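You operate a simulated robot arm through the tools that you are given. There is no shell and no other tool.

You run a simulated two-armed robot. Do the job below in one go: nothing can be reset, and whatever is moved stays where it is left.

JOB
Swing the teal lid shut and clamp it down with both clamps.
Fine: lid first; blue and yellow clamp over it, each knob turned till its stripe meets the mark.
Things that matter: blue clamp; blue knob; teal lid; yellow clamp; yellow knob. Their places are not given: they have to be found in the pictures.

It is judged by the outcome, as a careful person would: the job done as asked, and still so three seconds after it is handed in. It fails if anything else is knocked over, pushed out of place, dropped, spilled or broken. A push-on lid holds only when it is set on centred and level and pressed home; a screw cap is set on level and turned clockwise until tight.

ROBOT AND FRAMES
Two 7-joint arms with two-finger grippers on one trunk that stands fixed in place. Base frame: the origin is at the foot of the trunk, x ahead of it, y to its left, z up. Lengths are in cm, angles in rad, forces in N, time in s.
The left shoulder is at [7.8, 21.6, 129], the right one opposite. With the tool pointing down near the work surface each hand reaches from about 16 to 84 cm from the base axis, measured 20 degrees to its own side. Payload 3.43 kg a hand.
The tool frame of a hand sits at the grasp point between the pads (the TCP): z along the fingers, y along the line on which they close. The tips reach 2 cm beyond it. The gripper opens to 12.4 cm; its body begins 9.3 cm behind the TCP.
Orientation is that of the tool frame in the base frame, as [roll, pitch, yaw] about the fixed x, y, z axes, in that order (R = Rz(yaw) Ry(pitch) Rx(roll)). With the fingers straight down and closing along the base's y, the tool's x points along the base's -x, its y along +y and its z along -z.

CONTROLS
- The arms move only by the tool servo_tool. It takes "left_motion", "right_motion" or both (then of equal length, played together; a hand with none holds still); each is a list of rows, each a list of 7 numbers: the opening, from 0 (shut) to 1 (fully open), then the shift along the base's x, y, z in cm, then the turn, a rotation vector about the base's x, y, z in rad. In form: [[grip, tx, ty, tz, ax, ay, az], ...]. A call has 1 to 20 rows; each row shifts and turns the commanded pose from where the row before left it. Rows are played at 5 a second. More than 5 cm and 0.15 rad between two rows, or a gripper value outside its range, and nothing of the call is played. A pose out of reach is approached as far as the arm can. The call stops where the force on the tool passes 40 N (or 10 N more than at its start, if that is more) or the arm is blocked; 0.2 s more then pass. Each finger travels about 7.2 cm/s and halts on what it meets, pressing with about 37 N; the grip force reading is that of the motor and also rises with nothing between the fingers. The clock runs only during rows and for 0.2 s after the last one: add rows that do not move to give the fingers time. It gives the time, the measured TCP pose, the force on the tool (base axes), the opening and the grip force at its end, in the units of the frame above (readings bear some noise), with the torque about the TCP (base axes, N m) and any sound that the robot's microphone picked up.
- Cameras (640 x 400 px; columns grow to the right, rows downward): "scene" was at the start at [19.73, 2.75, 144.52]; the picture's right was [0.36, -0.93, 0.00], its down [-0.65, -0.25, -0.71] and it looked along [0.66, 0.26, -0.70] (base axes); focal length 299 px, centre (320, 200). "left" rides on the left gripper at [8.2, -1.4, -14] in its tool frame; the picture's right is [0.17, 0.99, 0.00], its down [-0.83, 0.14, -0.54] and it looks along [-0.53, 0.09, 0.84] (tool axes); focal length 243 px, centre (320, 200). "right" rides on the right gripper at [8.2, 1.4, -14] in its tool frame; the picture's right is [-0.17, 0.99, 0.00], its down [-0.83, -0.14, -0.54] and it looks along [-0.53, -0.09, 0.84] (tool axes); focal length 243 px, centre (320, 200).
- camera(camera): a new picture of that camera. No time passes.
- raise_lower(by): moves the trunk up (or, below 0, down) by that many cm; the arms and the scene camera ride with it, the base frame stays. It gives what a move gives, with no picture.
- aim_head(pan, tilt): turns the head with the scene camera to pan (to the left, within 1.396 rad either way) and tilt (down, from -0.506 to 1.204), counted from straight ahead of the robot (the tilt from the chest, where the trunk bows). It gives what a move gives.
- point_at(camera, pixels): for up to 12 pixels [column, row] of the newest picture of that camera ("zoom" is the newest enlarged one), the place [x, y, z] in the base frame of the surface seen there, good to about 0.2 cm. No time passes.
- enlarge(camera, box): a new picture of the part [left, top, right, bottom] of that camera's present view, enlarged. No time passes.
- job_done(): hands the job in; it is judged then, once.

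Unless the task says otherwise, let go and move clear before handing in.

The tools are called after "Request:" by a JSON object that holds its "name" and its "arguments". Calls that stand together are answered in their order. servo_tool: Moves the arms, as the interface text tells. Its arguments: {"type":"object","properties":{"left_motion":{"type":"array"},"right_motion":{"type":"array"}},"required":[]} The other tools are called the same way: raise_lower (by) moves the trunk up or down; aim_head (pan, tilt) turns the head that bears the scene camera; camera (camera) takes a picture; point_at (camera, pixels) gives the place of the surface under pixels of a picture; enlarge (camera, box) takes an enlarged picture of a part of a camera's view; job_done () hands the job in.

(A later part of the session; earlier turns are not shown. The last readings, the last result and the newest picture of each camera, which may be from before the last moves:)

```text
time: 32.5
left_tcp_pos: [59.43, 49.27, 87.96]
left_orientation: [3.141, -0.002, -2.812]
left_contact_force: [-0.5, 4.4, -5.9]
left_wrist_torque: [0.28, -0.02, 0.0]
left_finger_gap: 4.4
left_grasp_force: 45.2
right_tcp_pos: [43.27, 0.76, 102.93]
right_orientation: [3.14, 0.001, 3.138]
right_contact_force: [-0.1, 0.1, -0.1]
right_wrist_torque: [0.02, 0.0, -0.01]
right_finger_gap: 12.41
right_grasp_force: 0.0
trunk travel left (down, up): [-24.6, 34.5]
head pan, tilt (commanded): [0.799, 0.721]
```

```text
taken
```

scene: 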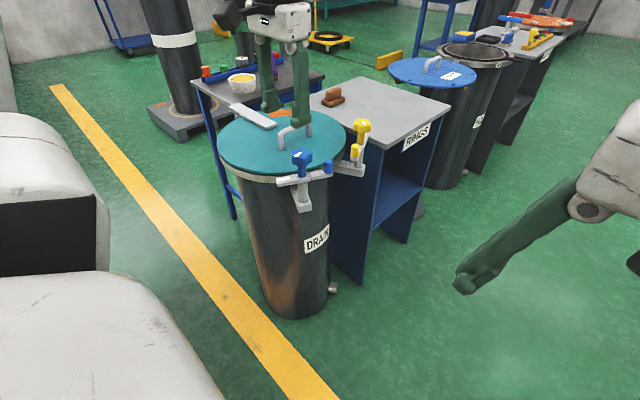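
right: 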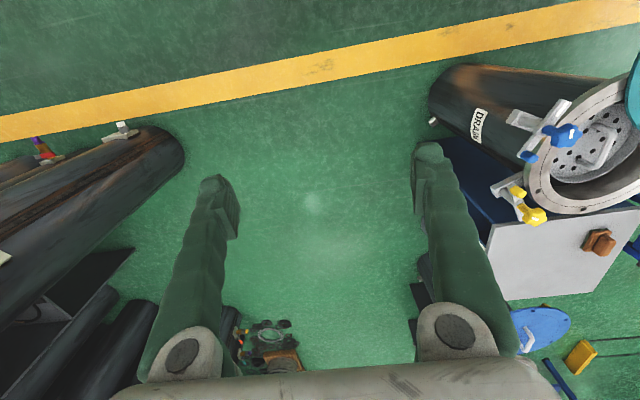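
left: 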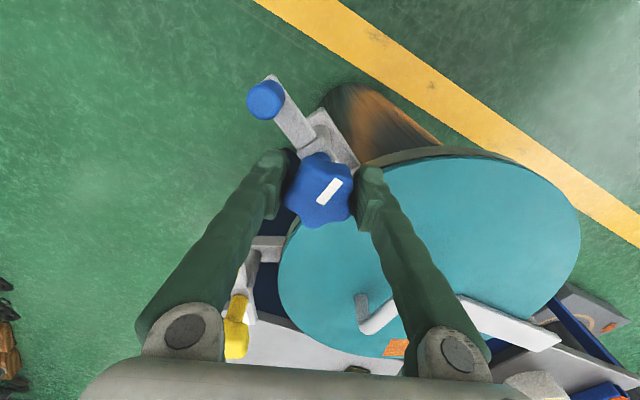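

The stripe stays fixed relative to the gripper, so the knob turns with it while the bar stays put. Continuing clockwise.

Request:
{"name": "servo_tool", "arguments": {"left_motion": [[0.2, 0, 0, 0, 0, 0, -0.1], [0.2, 0, 0, 0, 0, 0, -0.1], [0.2, 0, 0, 0, 0, 0, -0.1], [0.2, 0, 0, 0, 0, 0, -0.1], [0.2, 0, 0, 0, 0, 0, -0.1], [0.2, 0, 0, 0, 0, 0, -0.1], [0.2, 0, 0, 0, 0, 0, -0.1], [0.2, 0, 0, 0, 0, 0, -0.1], [0.2, 0, 0, 0, 0, 0, -0.1], [0.2, 0, 0, 0, 0, 0, -0.1], [0.2, 0, 0, 0, 0, 0, -0.1], [0.2, 0, 0, 0, 0, 0, -0.1], [0.2, 0, 0, 0, 0, 0, 0]]}}

Request:
{"name": "camera", "arguments": {"camera": "left"}}

Request:
{"name": "enlarge", "arguments": {"camera": "scene", "box": [230, 70, 410, 220]}}

```text
time: 35.3
left_tcp_pos: [59.37, 49.45, 87.94]
left_orientation: [-3.139, -0.002, 2.271]
left_contact_force: [-5.2, 18.5, -13.2]
left_wrist_torque: [0.36, 0.27, 0.03]
left_finger_gap: 4.41
left_grasp_force: 45.0
right_tcp_pos: [43.27, 0.84, 102.99]
right_orientation: [-3.141, 0.003, 3.138]
right_contact_force: [0.3, 0.1, 0.5]
right_wrist_torque: [0.0, -0.02, 0.0]
right_finger_gap: 12.38
right_grasp_force: 0.0
trunk travel left (down, up): [-24.6, 34.5]
head pan, tilt (commanded): [0.799, 0.721]
```

```text
taken
```

left: 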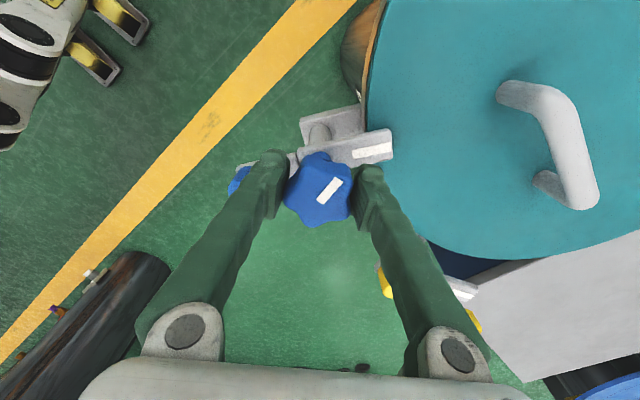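

```text
2.67 times, centred on (320, 145) of scene
```

zoom: 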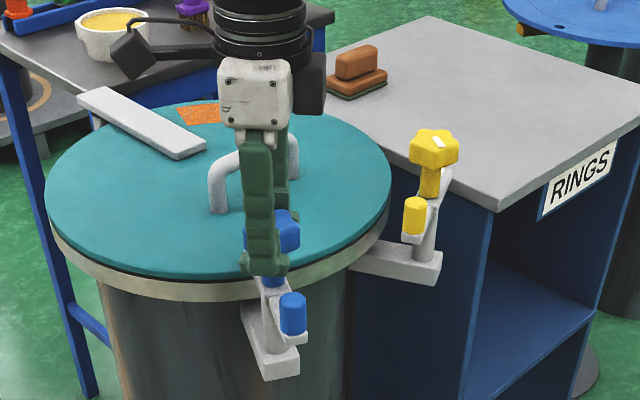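

1.5 rad turned; the stripe (331,188) still needs roughly 35–45° to point along the mark (372,153). Continuing with a slight recentring.

Request:
{"name": "servo_tool", "arguments": {"left_motion": [[0.2, -0.03, 0.08, -0.05, 0, 0, -0.1], [0.2, -0.02, 0.07, -0.05, 0, 0, -0.1], [0.2, 0, 0, 0, 0, 0, -0.1], [0.2, 0, 0, 0, 0, 0, -0.1], [0.2, 0, 0, 0, 0, 0, -0.1], [0.2, 0, 0, 0, 0, 0, 0]]}}

Request:
{"name": "enlarge", "arguments": {"camera": "left", "box": [260, 80, 420, 250]}}

Request:
{"name": "point_at", "arguments": {"camera": "zoom", "pixels": [[320, 200], [300, 215], [340, 180], [360, 120], [400, 100], [380, 110], [330, 195], [310, 210]]}}

```text
time: 36.7
left_tcp_pos: [59.43, 49.46, 88.02]
left_orientation: [-3.141, 0.0, 1.769]
left_contact_force: [4.4, 16.3, 0.7]
left_wrist_torque: [-0.18, -0.11, 0.0]
left_finger_gap: 4.42
left_grasp_force: 45.1
right_tcp_pos: [43.27, 0.7, 103.08]
right_orientation: [-3.141, 0.0, 3.139]
right_contact_force: [0.1, 0.0, -0.1]
right_wrist_torque: [-0.03, 0.0, 0.0]
right_finger_gap: 12.38
right_grasp_force: 0.0
trunk travel left (down, up): [-24.6, 34.5]
head pan, tilt (commanded): [0.799, 0.721]
```

```text
2.35 times, centred on (340, 165) of left
```

zoom: 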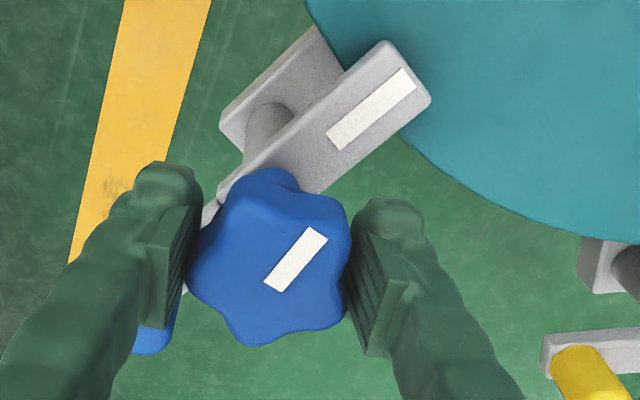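

```text
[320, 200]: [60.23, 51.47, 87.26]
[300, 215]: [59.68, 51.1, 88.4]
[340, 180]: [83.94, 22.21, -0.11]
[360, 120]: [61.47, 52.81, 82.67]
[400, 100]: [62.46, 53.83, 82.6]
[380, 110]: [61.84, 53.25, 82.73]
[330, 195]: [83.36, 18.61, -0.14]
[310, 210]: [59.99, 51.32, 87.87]
```

Request:
{"name": "point_at", "arguments": {"camera": "zoom", "pixels": [[273, 285], [317, 235], [280, 279], [308, 244], [337, 137], [405, 82], [345, 132], [395, 90], [265, 245], [300, 270], [155, 345], [220, 190]]}}

```text
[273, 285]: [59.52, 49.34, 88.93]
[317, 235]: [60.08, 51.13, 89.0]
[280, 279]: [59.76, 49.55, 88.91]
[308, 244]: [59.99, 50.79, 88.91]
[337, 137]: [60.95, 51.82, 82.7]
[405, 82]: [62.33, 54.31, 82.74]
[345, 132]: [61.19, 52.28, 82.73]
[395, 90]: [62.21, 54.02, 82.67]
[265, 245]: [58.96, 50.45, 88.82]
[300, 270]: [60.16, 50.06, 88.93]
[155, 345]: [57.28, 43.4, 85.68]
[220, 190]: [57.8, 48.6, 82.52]
```

The stripe now points at ≈73° while the mark lies at ≈61–62°, so about 10° clockwise remains. Continuing in small steps, watching the torque.

Request:
{"name": "servo_tool", "arguments": {"left_motion": [[0.2, 0, 0.1, 0, 0, 0, -0.06], [0.2, 0, 0, 0, 0, 0, -0.06], [0.2, 0, 0, 0, 0, 0, 0], [0.2, 0, 0, 0, 0, 0, 0]]}}

Request:
{"name": "enlarge", "arguments": {"camera": "left", "box": [290, 90, 390, 250]}}

```text
time: 37.7
left_tcp_pos: [59.41, 49.47, 87.87]
left_orientation: [-3.141, 0.003, 1.649]
left_contact_force: [7.2, 6.0, 2.7]
left_wrist_torque: [-0.38, -0.18, -0.03]
left_finger_gap: 4.44
left_grasp_force: 45.2
right_tcp_pos: [43.3, 0.68, 102.99]
right_orientation: [3.139, 0.002, 3.138]
right_contact_force: [-0.8, 0.9, -0.3]
right_wrist_torque: [0.0, 0.0, 0.01]
right_finger_gap: 12.41
right_grasp_force: 0.2
trunk travel left (down, up): [-24.6, 34.5]
head pan, tilt (commanded): [0.799, 0.721]
```

```text
2.50 times, centred on (340, 170) of left
```

zoom: 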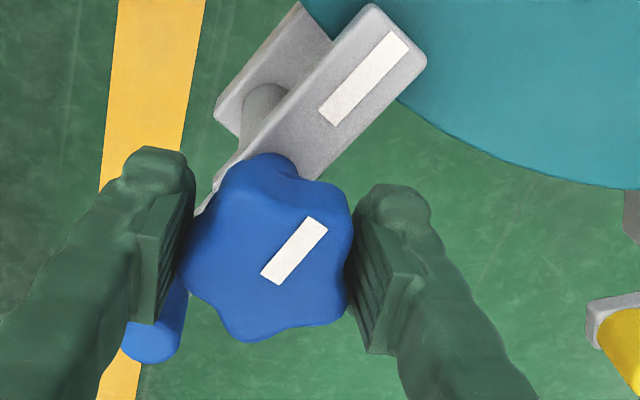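

Request:
{"name": "point_at", "arguments": {"camera": "zoom", "pixels": [[271, 279], [317, 223], [277, 272], [310, 231], [327, 115], [399, 40], [335, 107], [392, 47], [262, 273], [308, 217], [319, 110], [389, 32]]}}

```text
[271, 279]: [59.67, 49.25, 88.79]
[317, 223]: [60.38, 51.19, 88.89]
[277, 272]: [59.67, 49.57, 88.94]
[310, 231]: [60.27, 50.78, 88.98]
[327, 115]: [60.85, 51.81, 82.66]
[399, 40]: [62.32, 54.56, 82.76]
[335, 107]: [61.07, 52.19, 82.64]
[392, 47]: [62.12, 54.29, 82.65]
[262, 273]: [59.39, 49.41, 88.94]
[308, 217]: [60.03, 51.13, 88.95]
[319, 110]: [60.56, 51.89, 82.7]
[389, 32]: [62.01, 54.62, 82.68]
```

Stripe ≈67–69°, mark ≈62°. A further small turn is needed; turning −0.07 rad more.

Request:
{"name": "servo_tool", "arguments": {"left_motion": [[0.2, 0, 0, 0, 0, 0, -0.035], [0.2, 0, 0, 0, 0, 0, -0.035], [0.2, 0, 0, 0, 0, 0, 0], [0.2, 0, 0, 0, 0, 0, 0]]}}

Request:
{"name": "enlarge", "arguments": {"camera": "left", "box": [290, 90, 390, 250]}}

Request:
{"name": "enlarge", "arguments": {"camera": "left", "box": [310, 90, 390, 220]}}

```text
time: 38.7
left_tcp_pos: [59.49, 49.36, 87.88]
left_orientation: [3.14, 0.001, 1.578]
left_contact_force: [15.3, 2.6, 2.4]
left_wrist_torque: [-0.29, -0.35, 0.02]
left_finger_gap: 4.4
left_grasp_force: 44.9
right_tcp_pos: [43.56, 0.53, 103.01]
right_orientation: [3.14, 0.002, 3.139]
right_contact_force: [0.1, -0.6, 0.6]
right_wrist_torque: [0.0, 0.01, 0.01]
right_finger_gap: 12.39
right_grasp_force: 0.1
trunk travel left (down, up): [-24.6, 34.5]
head pan, tilt (commanded): [0.799, 0.721]
```

```text
2.50 times, centred on (340, 170) of left
```

zoom: 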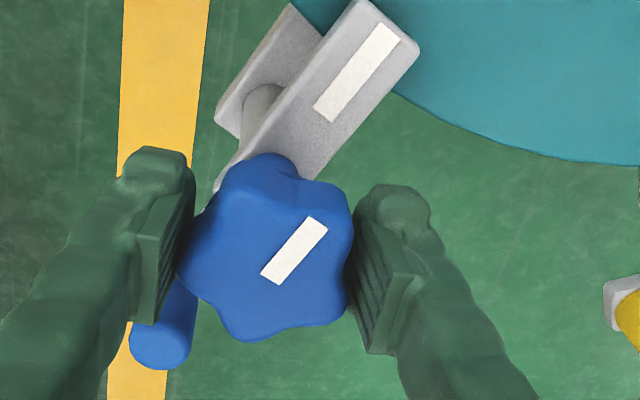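

```text
3.08 times, centred on (350, 155) of left
```

zoom: 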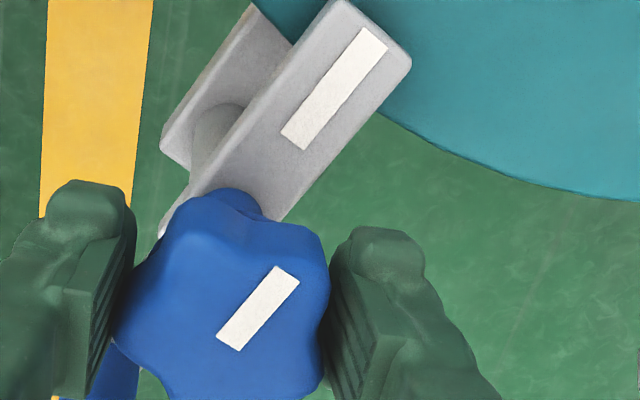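

Request:
{"name": "point_at", "arguments": {"camera": "zoom", "pixels": [[216, 336], [276, 267], [240, 349], [298, 281], [228, 342], [287, 274], [282, 134], [362, 29], [305, 149], [387, 46], [293, 142], [375, 37]]}}

Request:
{"name": "enlarge", "arguments": {"camera": "left", "box": [315, 170, 345, 210]}}

Request:
{"name": "enlarge", "arguments": {"camera": "left", "box": [335, 90, 375, 145]}}

```text
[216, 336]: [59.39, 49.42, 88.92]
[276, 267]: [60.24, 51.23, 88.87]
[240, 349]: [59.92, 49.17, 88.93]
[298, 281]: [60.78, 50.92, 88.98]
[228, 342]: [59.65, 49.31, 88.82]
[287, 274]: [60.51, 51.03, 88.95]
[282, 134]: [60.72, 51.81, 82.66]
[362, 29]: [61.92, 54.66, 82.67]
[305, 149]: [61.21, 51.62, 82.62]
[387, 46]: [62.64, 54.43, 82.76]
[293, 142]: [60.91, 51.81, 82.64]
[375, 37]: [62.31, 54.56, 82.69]
```

```text
10.00 times, centred on (330, 190) of left
```

zoom: 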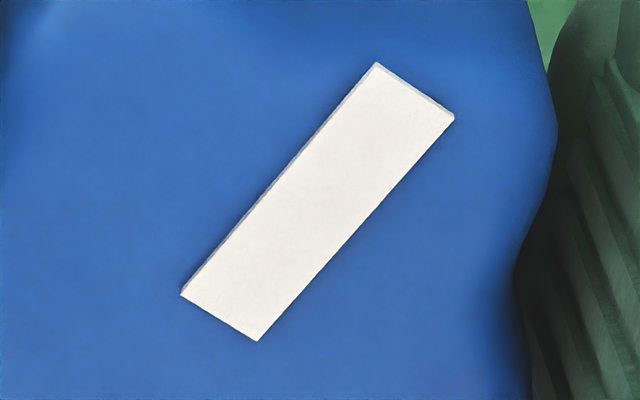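

```text
7.27 times, centred on (355, 118) of left
```

zoom: 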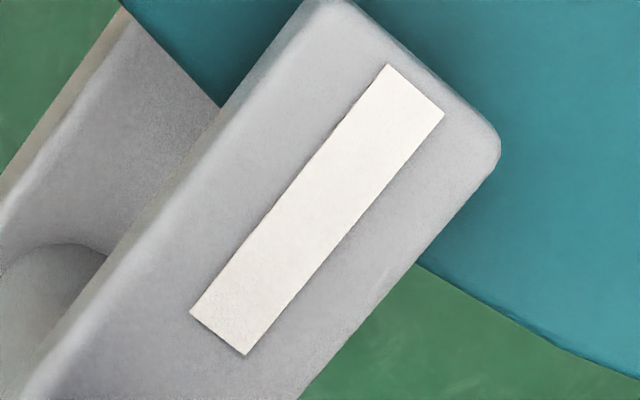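

Close-up readings: stripe ≈64°, mark ≈63–64°; aligned within ~1°. I'll turn a last −0.02 rad and then release and lift straight up.

Request:
{"name": "servo_tool", "arguments": {"left_motion": [[0.2, 0, 0, 0, 0, 0, -0.02], [0.2, 0, 0, 0, 0, 0, 0], [0.55, 0, 0, 0, 0, 0, 0], [0.55, 0, 0, 0, 0, 0, 0], [0.55, 0, 0, 0, 0, 0, 0], [0.55, 0, 0, 4, 0, 0, 0], [0.55, 0, 0, 4, 0, 0, 0], [0.55, 0, 0, 4, 0, 0, 0], [0.55, 0, 0, 0, 0, 0, 0]]}}

Request:
{"name": "enlarge", "arguments": {"camera": "left", "box": [290, 60, 390, 200]}}

Request:
{"name": "enlarge", "arguments": {"camera": "scene", "box": [230, 70, 410, 220]}}

```text
time: 40.7
left_tcp_pos: [59.24, 49.29, 99.91]
left_orientation: [3.141, 0.0, 1.56]
left_contact_force: [0.1, 0.1, 0.2]
left_wrist_torque: [0.01, 0.01, -0.01]
left_finger_gap: 6.82
left_grasp_force: 0.0
right_tcp_pos: [43.32, 0.6, 103.05]
right_orientation: [3.14, 0.002, 3.138]
right_contact_force: [-0.8, 0.6, -0.6]
right_wrist_torque: [0.02, -0.01, 0.02]
right_finger_gap: 12.43
right_grasp_force: 0.1
trunk travel left (down, up): [-24.6, 34.5]
head pan, tilt (commanded): [0.799, 0.721]
```

```text
2.86 times, centred on (340, 130) of left
```

zoom: 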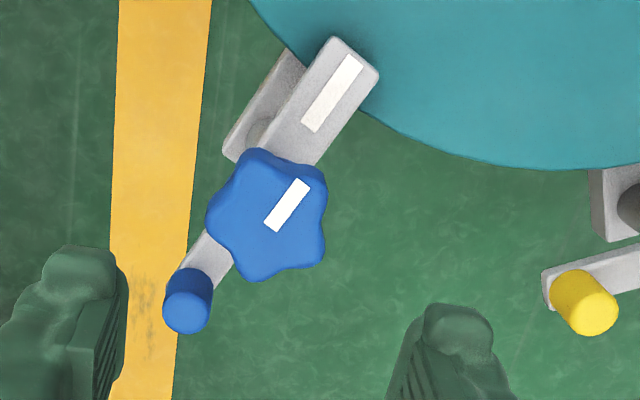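

```text
2.67 times, centred on (320, 145) of scene
```

zoom: 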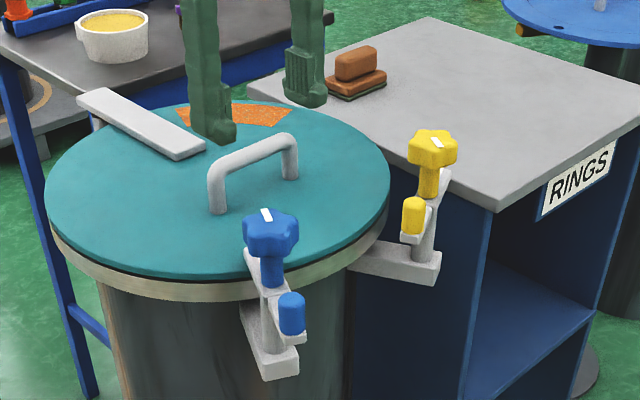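

Blue is done: stripe (287,205) is parallel to the mark (332,92) after release, and the bar stays over the lid. Now for yellow: I'll turn the hand and bring it above the yellow peg at about (74.7, 46.3).

Request:
{"name": "servo_tool", "arguments": {"left_motion": [[0.5, 0.815, -0.158, 0, 0, 0, 0.149], [0.5, 0.815, -0.158, 0, 0, 0, 0.149], [0.5, 0.815, -0.158, 0, 0, 0, 0.149], [0.5, 0.815, -0.158, 0, 0, 0, 0.149], [0.5, 0.815, -0.158, 0, 0, 0, 0.149], [0.5, 0.815, -0.158, 0, 0, 0, 0.149], [0.5, 0.815, -0.158, 0, 0, 0, 0.149], [0.5, 0.815, -0.158, 0, 0, 0, 0.149], [0.5, 0.815, -0.158, 0, 0, 0, 0.149], [0.5, 0.815, -0.158, 0, 0, 0, 0.149], [0.5, 0.815, -0.158, 0, 0, 0, 0.149], [0.5, 0.815, -0.158, 0, 0, 0, 0.149], [0.5, 0.815, -0.158, 0, 0, 0, 0.149], [0.5, 0.815, -0.158, 0, 0, 0, 0.149], [0.5, 0.815, -0.158, 0, 0, 0, 0.149], [0.5, 0.815, -0.158, 0, 0, 0, 0.149], [0.5, 0.815, -0.158, 0, 0, 0, 0.149], [0.5, 0.815, -0.158, 0, 0, 0, 0.149], [0.5, 0.815, -0.158, 0, 0, 0, 0.149]]}}

Request:
{"name": "camera", "arguments": {"camera": "left"}}

Request:
{"name": "camera", "arguments": {"camera": "scene"}}

```text
time: 44.7
left_tcp_pos: [69.09, 52.12, 95.64]
left_orientation: [-3.131, -0.009, -1.901]
left_contact_force: [0.3, -0.6, -0.1]
left_wrist_torque: [-0.04, -0.02, 0.01]
left_finger_gap: 6.2
left_grasp_force: 0.0
left hand out of reach, approached as far as the arm can: row 10, 11, 12, 13, 14, 15, 16, 17, 18, 19
right_tcp_pos: [43.28, 0.59, 102.91]
right_orientation: [-3.142, 0.001, 3.138]
right_contact_force: [0.8, -0.5, -0.2]
right_wrist_torque: [-0.03, -0.03, 0.02]
right_finger_gap: 12.42
right_grasp_force: 0.1
trunk travel left (down, up): [-24.6, 34.5]
head pan, tilt (commanded): [0.799, 0.721]
```

```text
taken
```

left: 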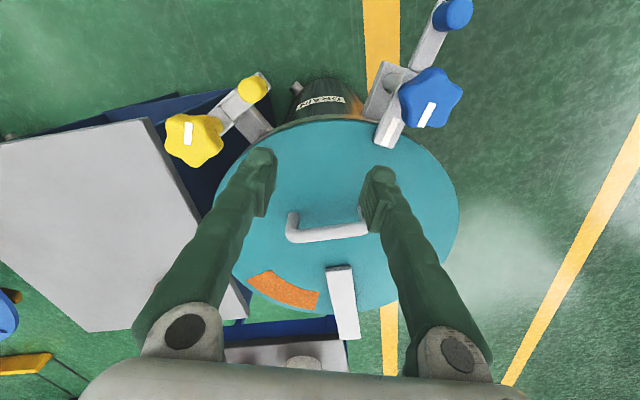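

```text
taken
```

scene: 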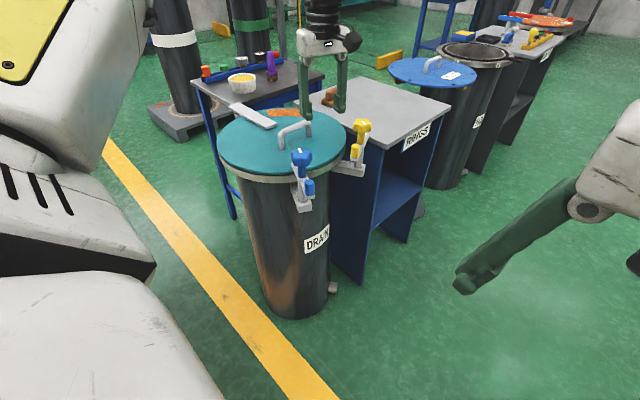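

The arm hit its reach limit at this height and stopped at (69.1, 52.1, 95.6), in free air above the lid. I'll raise the trunk somewhat and tilt the hand forward, which pulls the wrist back and extends reach.

Request:
{"name": "raise_lower", "arguments": {"by": 10}}

Request:
{"name": "servo_tool", "arguments": {"left_motion": [[0.5, 0, -1, 0, 0.045, -0.122, 0], [0.5, 0, -1, 0, 0.045, -0.122, 0], [0.5, 1, -1, -1, 0, 0, 0], [0.5, 1, -1, -1, 0, 0, 0], [0.5, 0, 0, 0, 0, 0, 0]]}}

```text
time: 46.0
left_tcp_pos: [68.07, 52.13, 110.08]
left_orientation: [-3.056, 0.02, -1.903]
left_contact_force: [-0.6, 0.2, -0.2]
left_wrist_torque: [0.0, 0.01, 0.0]
left_finger_gap: 6.22
left_grasp_force: 0.0
right_tcp_pos: [43.4, 0.64, 113.11]
right_orientation: [3.139, 0.001, 3.138]
right_contact_force: [-0.1, -1.5, -0.1]
right_wrist_torque: [-0.01, -0.03, -0.01]
right_finger_gap: 12.39
right_grasp_force: 0.1
trunk travel left (down, up): [-34.6, 24.5]
head pan, tilt (commanded): [0.799, 0.721]
```

```text
time: 47.2
left_tcp_pos: [71.33, 52.55, 111.38]
left_orientation: [-2.955, 0.101, -1.901]
left_contact_force: [0.6, 0.4, -0.8]
left_wrist_torque: [0.0, 0.01, 0.01]
left_finger_gap: 6.2
left_grasp_force: 0.0
left hand out of reach, approached as far as the arm can: row 1, 2, 4
right_tcp_pos: [43.2, 0.61, 113.11]
right_orientation: [3.139, 0.004, 3.139]
right_contact_force: [-0.1, 1.0, -0.3]
right_wrist_torque: [0.01, 0.0, 0.03]
right_finger_gap: 12.4
right_grasp_force: 0.1
trunk travel left (down, up): [-34.6, 24.5]
head pan, tilt (commanded): [0.799, 0.721]
```

The hand is high now (z=111), still near the limit. I'll let it settle and come down, which should free the reach.

Request:
{"name": "servo_tool", "arguments": {"left_motion": [[0.5, 0, 0, 0, 0, 0, 0], [0.5, -1, 0, -3, 0, 0, 0], [0.5, -1, 0, -3, 0, 0, 0], [0.5, 0, 0, 0, 0, 0, 0]]}}

Request:
{"name": "camera", "arguments": {"camera": "left"}}

Request:
{"name": "camera", "arguments": {"camera": "scene"}}

```text
time: 48.2
left_tcp_pos: [70.36, 54.96, 107.17]
left_orientation: [-2.956, 0.1, -1.903]
left_contact_force: [-0.6, -0.9, -0.5]
left_wrist_torque: [0.01, 0.01, -0.04]
left_finger_gap: 6.23
left_grasp_force: 0.1
left hand out of reach, approached as far as the arm can: row 2, 3
right_tcp_pos: [43.2, 0.59, 112.99]
right_orientation: [3.14, 0.002, 3.137]
right_contact_force: [0.5, 0.6, 0.3]
right_wrist_torque: [0.03, 0.0, 0.02]
right_finger_gap: 12.4
right_grasp_force: 0.0
trunk travel left (down, up): [-34.6, 24.5]
head pan, tilt (commanded): [0.799, 0.721]
```

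```text
taken
```

left: 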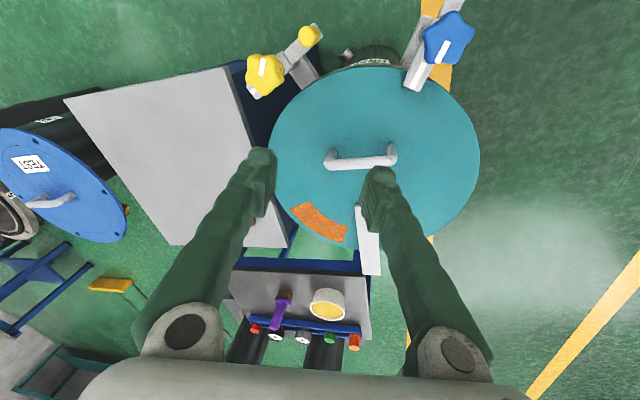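

```text
taken
```

scene: 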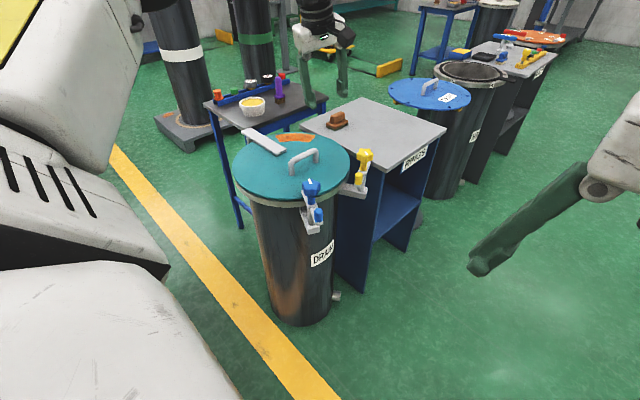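

The limit seems to be the wrist bend when the hand is high and far out. I'll pull in and down to a comfortable pose first and then re-approach lower.

Request:
{"name": "servo_tool", "arguments": {"left_motion": [[0.5, -2.5, -2, -3, 0, 0, 0], [0.5, -2.5, -2, -3, 0, 0, 0], [0.5, 0, -2, -3, 0, 0, 0], [0.5, 0, 0, 0, 0, 0, 0]]}}

Request:
{"name": "camera", "arguments": {"camera": "left"}}

```text
time: 49.2
left_tcp_pos: [69.96, 55.76, 104.4]
left_orientation: [-2.955, 0.101, -1.904]
left_contact_force: [0.1, 0.0, 0.8]
left_wrist_torque: [0.02, -0.04, 0.0]
left_finger_gap: 6.17
left_grasp_force: 0.0
left hand out of reach, approached as far as the arm can: row 1, 2, 3
right_tcp_pos: [43.2, 0.44, 113.08]
right_orientation: [3.14, 0.004, 3.138]
right_contact_force: [-0.1, 0.3, -0.2]
right_wrist_torque: [0.02, 0.01, 0.0]
right_finger_gap: 12.38
right_grasp_force: 0.0
trunk travel left (down, up): [-34.6, 24.5]
head pan, tilt (commanded): [0.799, 0.721]
```

```text
taken
```

left: 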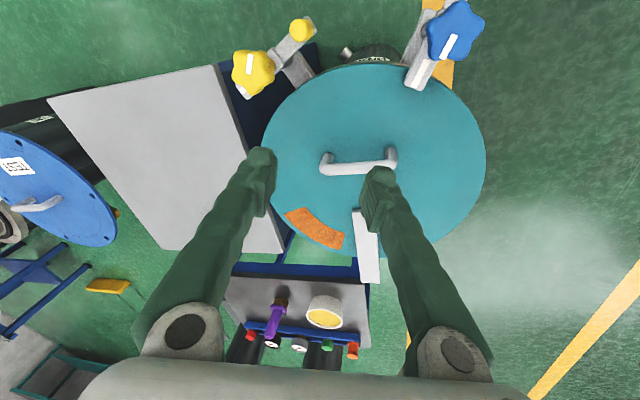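

Even inward moves are refused, so it is the hand's yaw (+72°) near a joint limit, not distance. I'll rotate the hand back (negative yaw) step by step in free air.

Request:
{"name": "servo_tool", "arguments": {"left_motion": [[0.5, 0, 0, 0, 0, 0, -0.14], [0.5, 0, 0, 0, 0, 0, -0.14], [0.5, 0, 0, 0, 0, 0, 0]]}}

```text
time: 50.0
left_tcp_pos: [70.27, 55.6, 104.22]
left_orientation: [-2.954, 0.101, -2.181]
left_contact_force: [0.3, -0.5, -0.3]
left_wrist_torque: [0.01, 0.03, 0.03]
left_finger_gap: 6.19
left_grasp_force: 0.2
right_tcp_pos: [43.36, 0.68, 113.09]
right_orientation: [3.139, 0.004, 3.139]
right_contact_force: [-0.2, -0.1, 0.4]
right_wrist_torque: [-0.03, -0.02, 0.0]
right_finger_gap: 12.39
right_grasp_force: 0.2
trunk travel left (down, up): [-34.6, 24.5]
head pan, tilt (commanded): [0.799, 0.721]
```

Freed again and the commanded pose equals the measured one. New plan for yellow: closed fingers as a pusher behind the peg, turning the hand with the swing. I'll lower the trunk 7 cm and level the tilt (pitch forward only).

Request:
{"name": "raise_lower", "arguments": {"by": -7}}

Request:
{"name": "servo_tool", "arguments": {"left_motion": [[0.3, -1, -1, 0, 0, 0, -0.14], [0.3, -1, -1, 0, 0, 0, -0.14], [0.1, 0, 0, 0, 0, 0, -0.14], [0, 0, 0, 0, 0, 0, -0.14], [0, 0, 0, 0, 0, 0, 0]]}}

```text
time: 51.1
left_tcp_pos: [70.35, 55.5, 97.42]
left_orientation: [-2.956, 0.101, -2.179]
left_contact_force: [0.7, -0.3, 0.1]
left_wrist_torque: [-0.01, 0.01, -0.04]
left_finger_gap: 6.19
left_grasp_force: 0.0
right_tcp_pos: [43.22, 0.59, 106.04]
right_orientation: [3.139, 0.005, 3.139]
right_contact_force: [0.2, -0.8, 0.6]
right_wrist_torque: [0.04, 0.02, 0.01]
right_finger_gap: 12.43
right_grasp_force: 0.0
trunk travel left (down, up): [-27.6, 31.5]
head pan, tilt (commanded): [0.799, 0.721]
```

```text
time: 52.3
left_tcp_pos: [68.57, 53.52, 97.33]
left_orientation: [-2.955, 0.102, -2.742]
left_contact_force: [-0.2, -0.1, 0.5]
left_wrist_torque: [0.06, 0.01, 0.0]
left_finger_gap: 0.0
left_grasp_force: 34.8
right_tcp_pos: [43.3, 0.54, 106.08]
right_orientation: [3.139, 0.004, 3.138]
right_contact_force: [0.9, -0.6, 0.2]
right_wrist_torque: [0.0, -0.04, 0.02]
right_finger_gap: 12.41
right_grasp_force: 0.0
trunk travel left (down, up): [-27.6, 31.5]
head pan, tilt (commanded): [0.799, 0.721]
```

Now correcting roll/pitch and rotating to yaw h=−63°, while moving over the start point behind the yellow peg.

Request:
{"name": "servo_tool", "arguments": {"left_motion": [[0, 0.4, -0.415, -0.1, 0.1065, -0.0135, 0.0095], [0, 0.4, -0.415, -0.1, 0.1065, -0.0135, 0.0095], [0, 0.4, -0.415, -0.1, 0, 0, -0.1364], [0, 0.4, -0.415, -0.1, 0, 0, -0.1364], [0, 0.4, -0.415, -0.1, 0, 0, -0.1364], [0, 0.4, -0.415, -0.1, 0, 0, -0.1364], [0, 0.4, -0.415, -0.1, 0, 0, -0.1364], [0, 0.4, -0.415, -0.1, 0, 0, -0.1364], [0, 0.4, -0.415, -0.1, 0, 0, -0.1364], [0, 0.4, -0.415, -0.1, 0, 0, -0.1364], [0, 0.4, -0.415, -0.1, 0, 0, -0.1364], [0, 0.4, -0.415, -0.1, 0, 0, -0.1364], [0, 0.4, -0.415, -0.1, 0, 0, -0.1364], [0, 0, 0, 0, 0, 0, 0]]}}

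Request:
{"name": "camera", "arguments": {"camera": "left"}}

Request:
{"name": "camera", "arguments": {"camera": "scene"}}

```text
time: 55.3
left_tcp_pos: [73.16, 48.03, 96.17]
left_orientation: [3.137, 0.209, 2.032]
left_contact_force: [0.0, 0.6, 0.7]
left_wrist_torque: [0.03, -0.01, 0.01]
left_finger_gap: 0.0
left_grasp_force: 34.4
right_tcp_pos: [43.14, 0.46, 106.02]
right_orientation: [3.139, 0.005, 3.136]
right_contact_force: [-0.3, 0.4, 0.2]
right_wrist_torque: [-0.03, 0.0, 0.0]
right_finger_gap: 12.4
right_grasp_force: 0.1
trunk travel left (down, up): [-27.6, 31.5]
head pan, tilt (commanded): [0.799, 0.721]
```

```text
taken
```

left: 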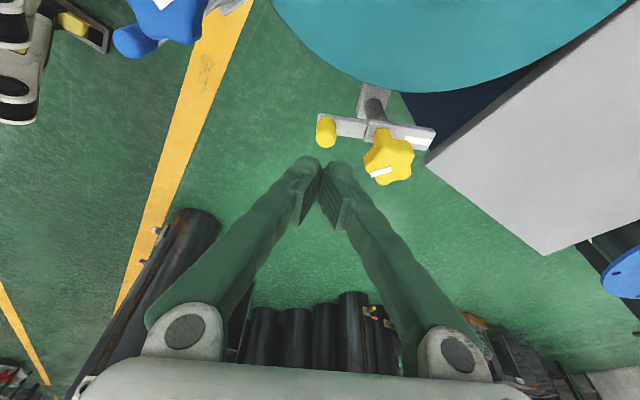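

```text
taken
```

scene: 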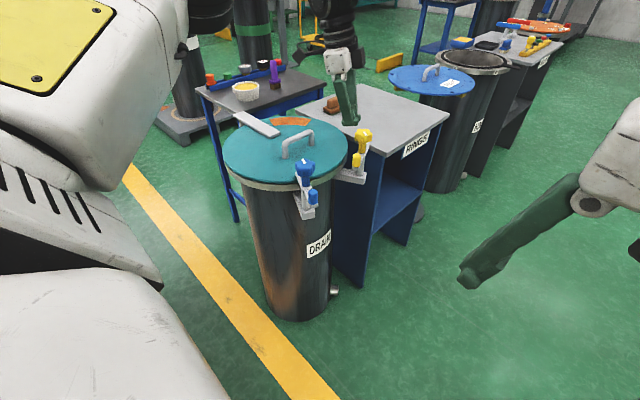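

The hand is at h≈−63° with 12° forward tilt, closed fingers near (320,165) and the yellow peg visible at (325,132). Measuring peg, knob, stripe and mark from here.

Request:
{"name": "enlarge", "arguments": {"camera": "left", "box": [290, 75, 450, 215]}}

Request:
{"name": "point_at", "arguments": {"camera": "left", "pixels": [[325, 130], [325, 137], [320, 133], [331, 133], [326, 145], [374, 176], [390, 171], [388, 158], [413, 152], [375, 135], [430, 138], [408, 135]]}}

```text
2.86 times, centred on (370, 145) of left
```

zoom: 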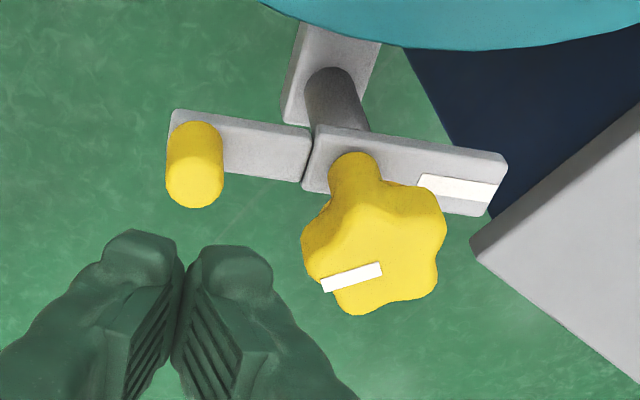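

```text
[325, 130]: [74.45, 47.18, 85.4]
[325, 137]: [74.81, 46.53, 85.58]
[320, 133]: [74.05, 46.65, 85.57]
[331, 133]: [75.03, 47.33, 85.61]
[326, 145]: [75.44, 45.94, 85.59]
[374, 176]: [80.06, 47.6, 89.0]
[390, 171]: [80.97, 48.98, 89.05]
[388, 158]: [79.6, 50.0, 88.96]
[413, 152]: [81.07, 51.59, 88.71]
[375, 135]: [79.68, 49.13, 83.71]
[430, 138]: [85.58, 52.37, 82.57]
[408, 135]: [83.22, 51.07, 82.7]
```

Yellow peg centre ≈(74.7, 46.4); post ≈(80.5, 49.15). I'll descend behind the peg (on the lid side), leaving a gap of about 1.5 cm.

Request:
{"name": "servo_tool", "arguments": {"left_motion": [[0, 0, 0.7, -3.6, 0, 0, 0], [0, 0, 0.7, -3.6, 0, 0, 0], [0, 0, 0, -3.7, 0, 0, 0], [0, 0, 0, 0, 0, 0, 0]]}}

Request:
{"name": "camera", "arguments": {"camera": "left"}}

Request:
{"name": "enlarge", "arguments": {"camera": "scene", "box": [270, 80, 430, 210]}}

```text
time: 56.3
left_tcp_pos: [73.71, 49.49, 85.1]
left_orientation: [3.14, 0.209, 2.033]
left_contact_force: [0.0, -0.3, 0.2]
left_wrist_torque: [0.03, -0.01, 0.0]
left_finger_gap: 0.02
left_grasp_force: 34.3
right_tcp_pos: [43.18, 0.56, 106.11]
right_orientation: [3.141, 0.003, 3.139]
right_contact_force: [-0.3, -0.3, -0.5]
right_wrist_torque: [-0.02, 0.0, 0.02]
right_finger_gap: 12.4
right_grasp_force: 0.1
trunk travel left (down, up): [-27.6, 31.5]
head pan, tilt (commanded): [0.799, 0.721]
```

```text
taken
```

left: 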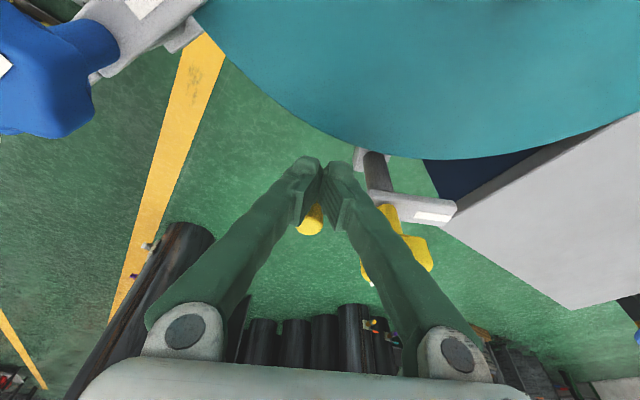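

```text
3.08 times, centred on (350, 145) of scene
```

zoom: 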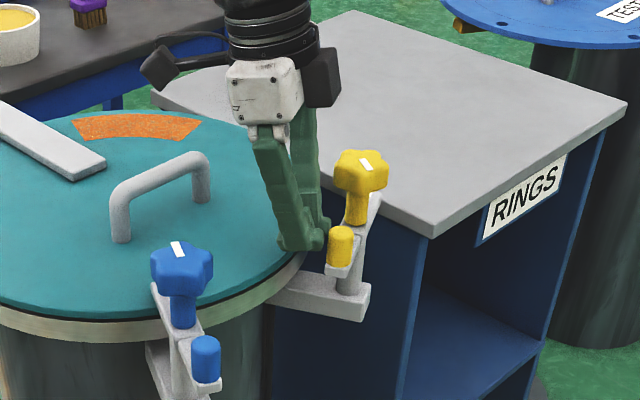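

The fingertips sit beside the yellow peg. I'll shift slightly outward and approach tangentially until just touching the peg.

Request:
{"name": "servo_tool", "arguments": {"left_motion": [[0, -0.58, -0.28, 0, 0, 0, 0], [0, 0.22, -0.45, 0, 0, 0, 0], [0, 0.22, -0.45, 0, 0, 0, 0], [0, 0, 0, 0, 0, 0, 0]]}}

Request:
{"name": "camera", "arguments": {"camera": "left"}}

Request:
{"name": "enlarge", "arguments": {"camera": "scene", "box": [310, 110, 400, 190]}}

```text
time: 57.3
left_tcp_pos: [73.45, 48.4, 85.3]
left_orientation: [3.139, 0.209, 2.031]
left_contact_force: [-0.1, 0.4, 0.4]
left_wrist_torque: [0.0, -0.02, -0.02]
left_finger_gap: 0.0
left_grasp_force: 34.6
right_tcp_pos: [43.34, 0.55, 106.17]
right_orientation: [-3.141, 0.003, 3.139]
right_contact_force: [0.5, 0.0, 0.5]
right_wrist_torque: [-0.02, 0.03, 0.01]
right_finger_gap: 12.39
right_grasp_force: 0.1
trunk travel left (down, up): [-27.6, 31.5]
head pan, tilt (commanded): [0.799, 0.721]
```

```text
taken
```

left: 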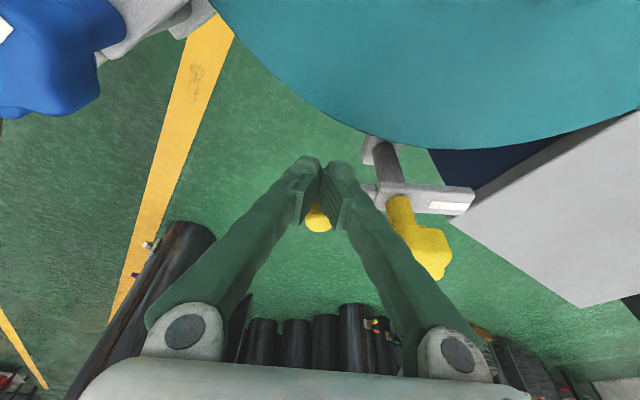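

```text
5.00 times, centred on (355, 150) of scene
```

zoom: 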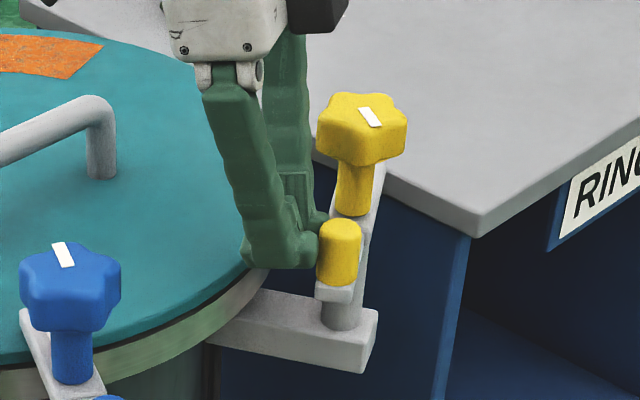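

The fingertip is right against the peg's side. Now pushing the bar counter-clockwise with the hand turning along, first 24°.

Request:
{"name": "servo_tool", "arguments": {"left_motion": [[0, 0.174, -0.974, 0, 0, 0, 0.1396], [0, 0.307, -0.94, 0, 0, 0, 0.1396], [0, 0.435, -0.889, 0, 0, 0, 0.1396], [0, 0, 0, 0, 0, 0, 0]]}}

Request:
{"name": "camera", "arguments": {"camera": "left"}}

Request:
{"name": "enlarge", "arguments": {"camera": "scene", "box": [310, 110, 400, 190]}}

```text
time: 58.3
left_tcp_pos: [74.29, 45.66, 85.25]
left_orientation: [3.139, 0.21, 2.45]
left_contact_force: [0.2, 0.3, 0.5]
left_wrist_torque: [0.0, 0.02, -0.03]
left_finger_gap: 0.01
left_grasp_force: 34.4
right_tcp_pos: [43.34, 0.6, 105.96]
right_orientation: [3.138, 0.003, 3.139]
right_contact_force: [-0.6, 0.6, 0.3]
right_wrist_torque: [0.02, -0.02, 0.0]
right_finger_gap: 12.39
right_grasp_force: 0.1
trunk travel left (down, up): [-27.6, 31.5]
head pan, tilt (commanded): [0.799, 0.721]
```

```text
taken
```

left: 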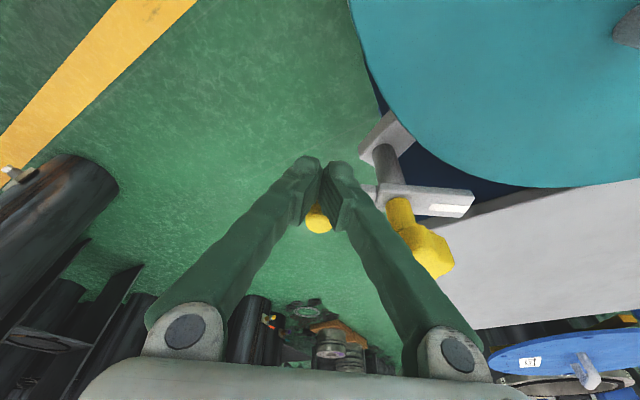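

```text
5.00 times, centred on (355, 150) of scene
```

zoom: 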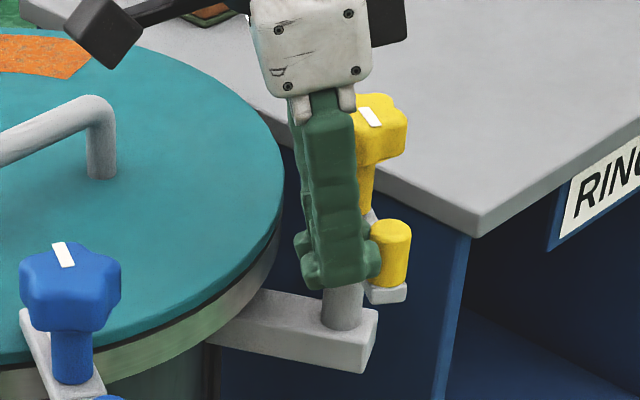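

The bar follows the push (peg at zoom (390,250) now). Continuing the arc.

Request:
{"name": "servo_tool", "arguments": {"left_motion": [[0, 0.555, -0.819, 0, 0, 0, 0.1396], [0, 0.663, -0.734, 0, 0, 0, 0.1396], [0, 0.759, -0.634, 0, 0, 0, 0.1396], [0, 0.839, -0.523, 0, 0, 0, 0.1396], [0, 0, 0, 0, 0, 0, 0]]}}

Request:
{"name": "camera", "arguments": {"camera": "left"}}

Request:
{"name": "enlarge", "arguments": {"camera": "scene", "box": [310, 110, 400, 190]}}

```text
time: 59.5
left_tcp_pos: [77.24, 42.9, 85.11]
left_orientation: [3.14, 0.21, 3.012]
left_contact_force: [-0.2, -0.1, 0.6]
left_wrist_torque: [-0.02, 0.01, 0.0]
left_finger_gap: 0.0
left_grasp_force: 34.1
right_tcp_pos: [43.24, 0.65, 105.98]
right_orientation: [3.14, 0.003, 3.139]
right_contact_force: [-0.4, -0.1, -0.2]
right_wrist_torque: [0.03, -0.01, -0.01]
right_finger_gap: 12.41
right_grasp_force: 0.0
trunk travel left (down, up): [-27.6, 31.5]
head pan, tilt (commanded): [0.799, 0.721]
```

```text
taken
```

left: 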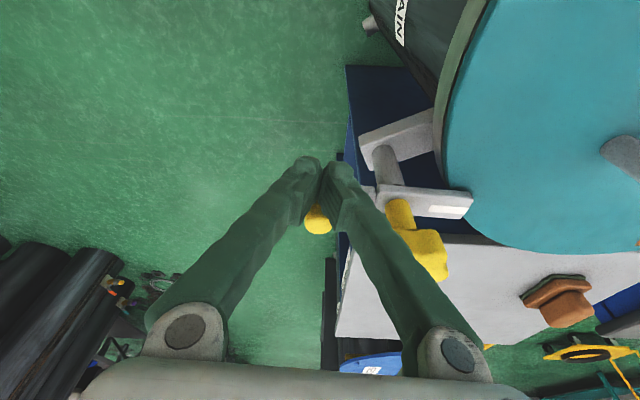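

```text
5.00 times, centred on (355, 150) of scene
```

zoom: 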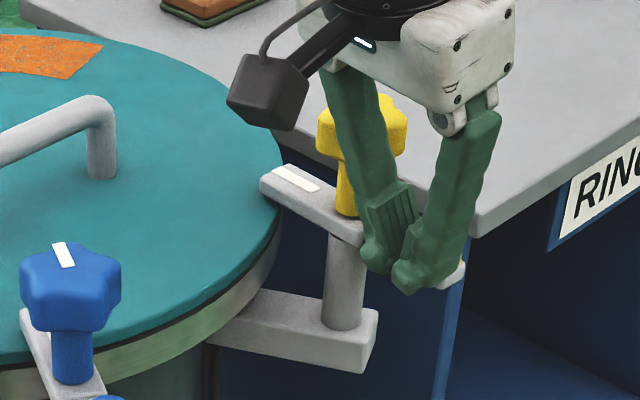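

The yellow bar's marked end is reaching the lid's edge (zoom (300,180)). Continuing.

Request:
{"name": "servo_tool", "arguments": {"left_motion": [[0, 0.905, -0.401, 0, 0, 0, 0.1396], [0, 0.951, -0.271, 0, 0, 0, 0.1396], [0, 0.98, -0.136, 0, 0, 0, 0.1396], [0, 0, 0, 0, 0, 0, 0]]}}

Request:
{"name": "camera", "arguments": {"camera": "left"}}

Request:
{"name": "enlarge", "arguments": {"camera": "scene", "box": [310, 110, 400, 190]}}

```text
time: 60.5
left_tcp_pos: [77.71, 42.55, 85.04]
left_orientation: [3.141, 0.212, -2.854]
left_contact_force: [-0.7, -0.7, -0.9]
left_wrist_torque: [-0.02, 0.02, -0.04]
left_finger_gap: 0.0
left_grasp_force: 34.3
left hand out of reach, approached as far as the arm can: row 2, 3
right_tcp_pos: [43.29, 0.66, 106.05]
right_orientation: [3.141, 0.005, 3.139]
right_contact_force: [0.0, -1.2, 0.0]
right_wrist_torque: [0.01, 0.0, 0.0]
right_finger_gap: 12.38
right_grasp_force: 0.0
trunk travel left (down, up): [-27.6, 31.5]
head pan, tilt (commanded): [0.799, 0.721]
```

```text
taken
```

left: 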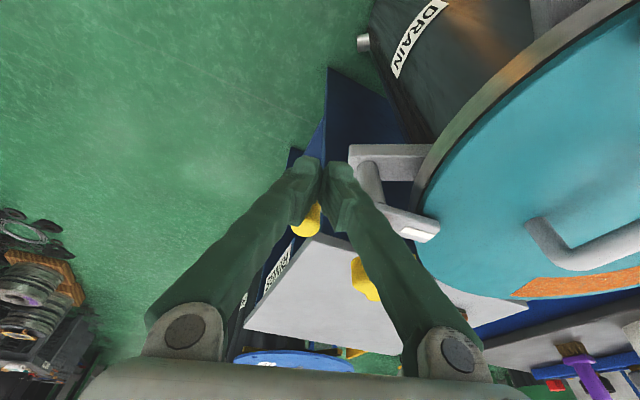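

```text
5.00 times, centred on (355, 150) of scene
```

zoom: 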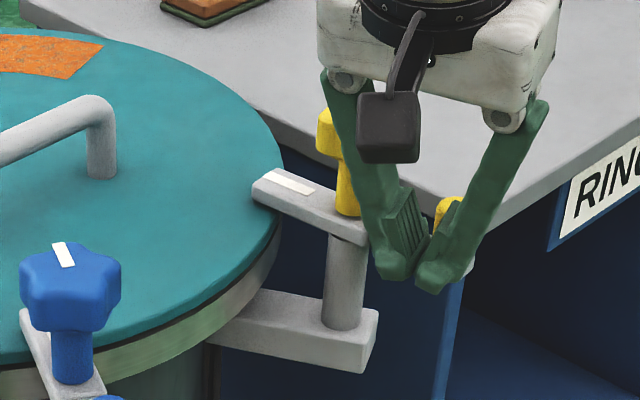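

The arm stalled at (77.7, 42.6) with yaw +16°. I'll rotate the hand back a bit and test how far forward it can go with less yaw.

Request:
{"name": "servo_tool", "arguments": {"left_motion": [[0, -0.3, -0.3, 0, 0, 0, -0.14], [0, 0, -0.3, 0, 0, 0, -0.14], [0, 0, 0, 0, 0, 0, -0.14], [0, 0, 0, 0, 0, 0, 0]]}}

Request:
{"name": "camera", "arguments": {"camera": "left"}}

Request:
{"name": "camera", "arguments": {"camera": "scene"}}

```text
time: 61.5
left_tcp_pos: [77.36, 42.0, 84.99]
left_orientation: [3.14, 0.211, 3.006]
left_contact_force: [0.0, 0.5, 0.9]
left_wrist_torque: [0.04, 0.03, -0.01]
left_finger_gap: 0.02
left_grasp_force: 34.0
right_tcp_pos: [43.21, 0.59, 106.0]
right_orientation: [3.14, 0.004, 3.138]
right_contact_force: [-0.1, 0.5, -0.1]
right_wrist_torque: [0.0, -0.01, -0.01]
right_finger_gap: 12.4
right_grasp_force: 0.0
trunk travel left (down, up): [-27.6, 31.5]
head pan, tilt (commanded): [0.799, 0.721]
```

```text
taken
```

left: 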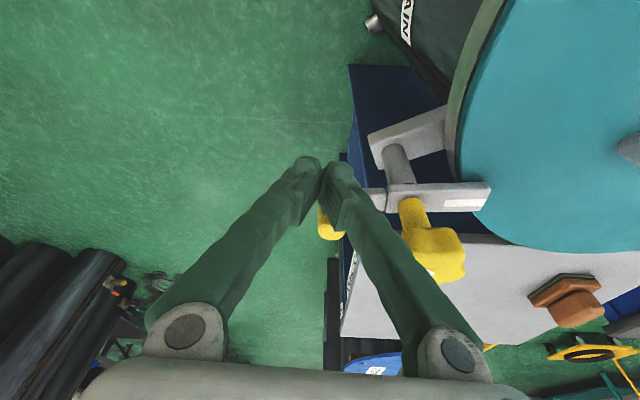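

```text
taken
```

scene: 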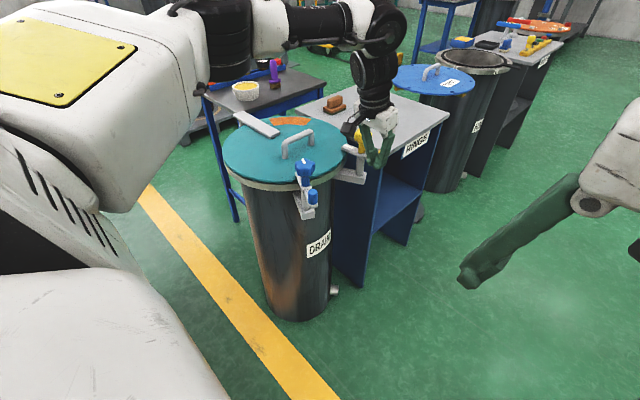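

The wrist is above at a comfortable bend; with yaw −8° I'm fine. Testing forward pushes at this yaw.

Request:
{"name": "servo_tool", "arguments": {"left_motion": [[0, 0.6, 0.2, 0, 0, 0, 0], [0, 0.6, 0.1, 0, 0, 0, 0], [0, 0.6, 0.1, 0, 0, 0, 0], [0, 0, 0, 0, 0, 0, 0]]}}

Request:
{"name": "camera", "arguments": {"camera": "left"}}

```text
time: 62.5
left_tcp_pos: [78.47, 42.23, 85.02]
left_orientation: [3.141, 0.206, 3.006]
left_contact_force: [-0.3, 0.1, 0.8]
left_wrist_torque: [0.05, -0.02, -0.01]
left_finger_gap: 0.0
left_grasp_force: 34.4
left hand out of reach, approached as far as the arm can: row 3
right_tcp_pos: [43.27, 0.69, 106.05]
right_orientation: [3.141, 0.004, 3.138]
right_contact_force: [-0.1, -0.5, -0.4]
right_wrist_torque: [-0.01, 0.04, 0.01]
right_finger_gap: 12.38
right_grasp_force: 0.0
trunk travel left (down, up): [-27.6, 31.5]
head pan, tilt (commanded): [0.799, 0.721]
```

```text
taken
```

left: 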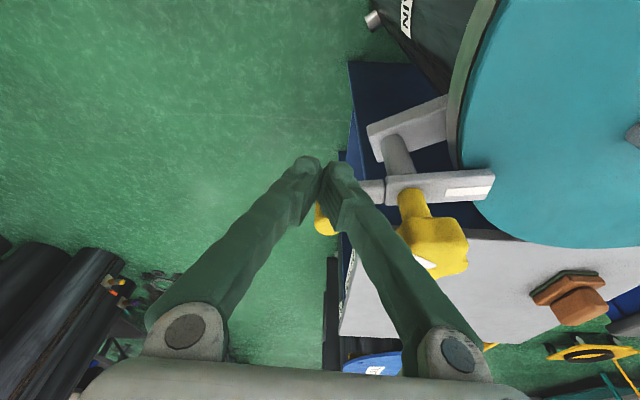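

The limit at this tilt is x≈78.5. I'll increase the forward tilt and test whether that extends the reach.

Request:
{"name": "servo_tool", "arguments": {"left_motion": [[0, 0, 0, 0, -0.0196, -0.144, 0], [0, 0.6, 0.1, 0, 0, 0, 0], [0, 0.6, 0.1, 0, 0, 0, 0], [0, 0, 0, 0, 0, 0, 0]]}}

```text
time: 63.5
left_tcp_pos: [79.89, 42.45, 85.02]
left_orientation: [3.139, 0.355, 3.006]
left_contact_force: [-0.1, -0.6, 0.0]
left_wrist_torque: [0.02, -0.03, 0.0]
left_finger_gap: 0.01
left_grasp_force: 34.5
right_tcp_pos: [43.38, 0.57, 106.12]
right_orientation: [3.139, 0.002, 3.138]
right_contact_force: [-0.1, 0.2, -0.5]
right_wrist_torque: [0.02, 0.02, 0.02]
right_finger_gap: 12.43
right_grasp_force: 0.1
trunk travel left (down, up): [-27.6, 31.5]
head pan, tilt (commanded): [0.799, 0.721]
```

More tilt gives more reach (x=79.9 now). Checking the view before pushing on.

Request:
{"name": "camera", "arguments": {"camera": "left"}}

Request:
{"name": "enlarge", "arguments": {"camera": "scene", "box": [310, 110, 420, 200]}}

```text
taken
```

left: 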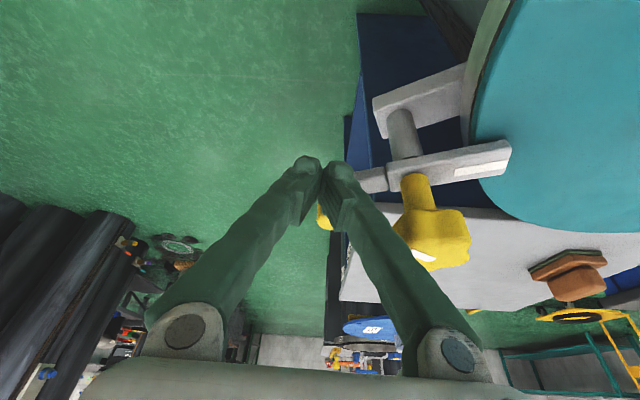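

```text
4.44 times, centred on (365, 155) of scene
```

zoom: 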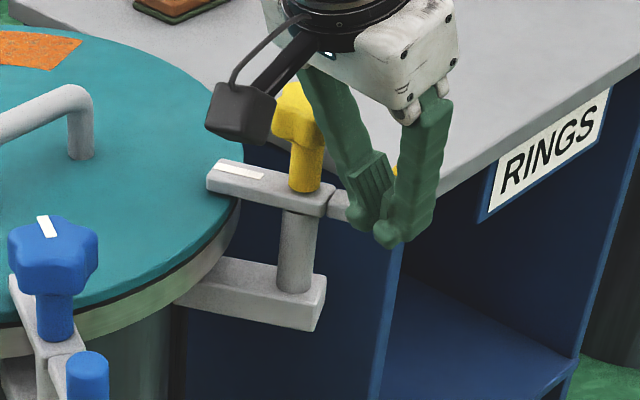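

Request:
{"name": "point_at", "arguments": {"camera": "left", "pixels": [[457, 171], [508, 157], [482, 164], [365, 180], [400, 178], [415, 190], [325, 218], [440, 235]]}}

Request:
{"name": "enlarge", "arguments": {"camera": "left", "box": [290, 110, 530, 290]}}

```text
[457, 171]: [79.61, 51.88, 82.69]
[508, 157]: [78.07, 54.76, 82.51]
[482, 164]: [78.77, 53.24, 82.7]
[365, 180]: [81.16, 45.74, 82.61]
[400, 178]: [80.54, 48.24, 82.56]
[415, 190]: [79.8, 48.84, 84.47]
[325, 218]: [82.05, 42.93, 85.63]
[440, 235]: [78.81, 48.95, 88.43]
```

```text
2.22 times, centred on (410, 200) of left
```

zoom: 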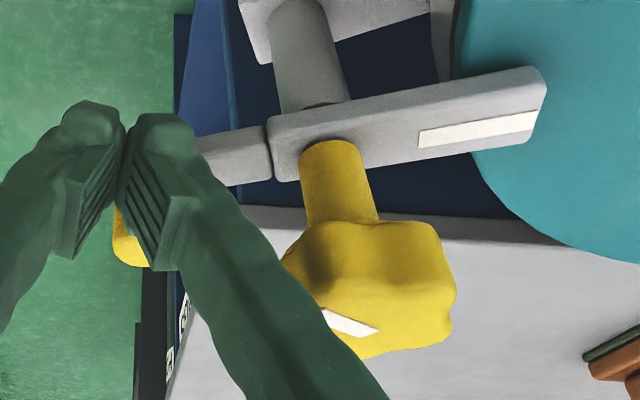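

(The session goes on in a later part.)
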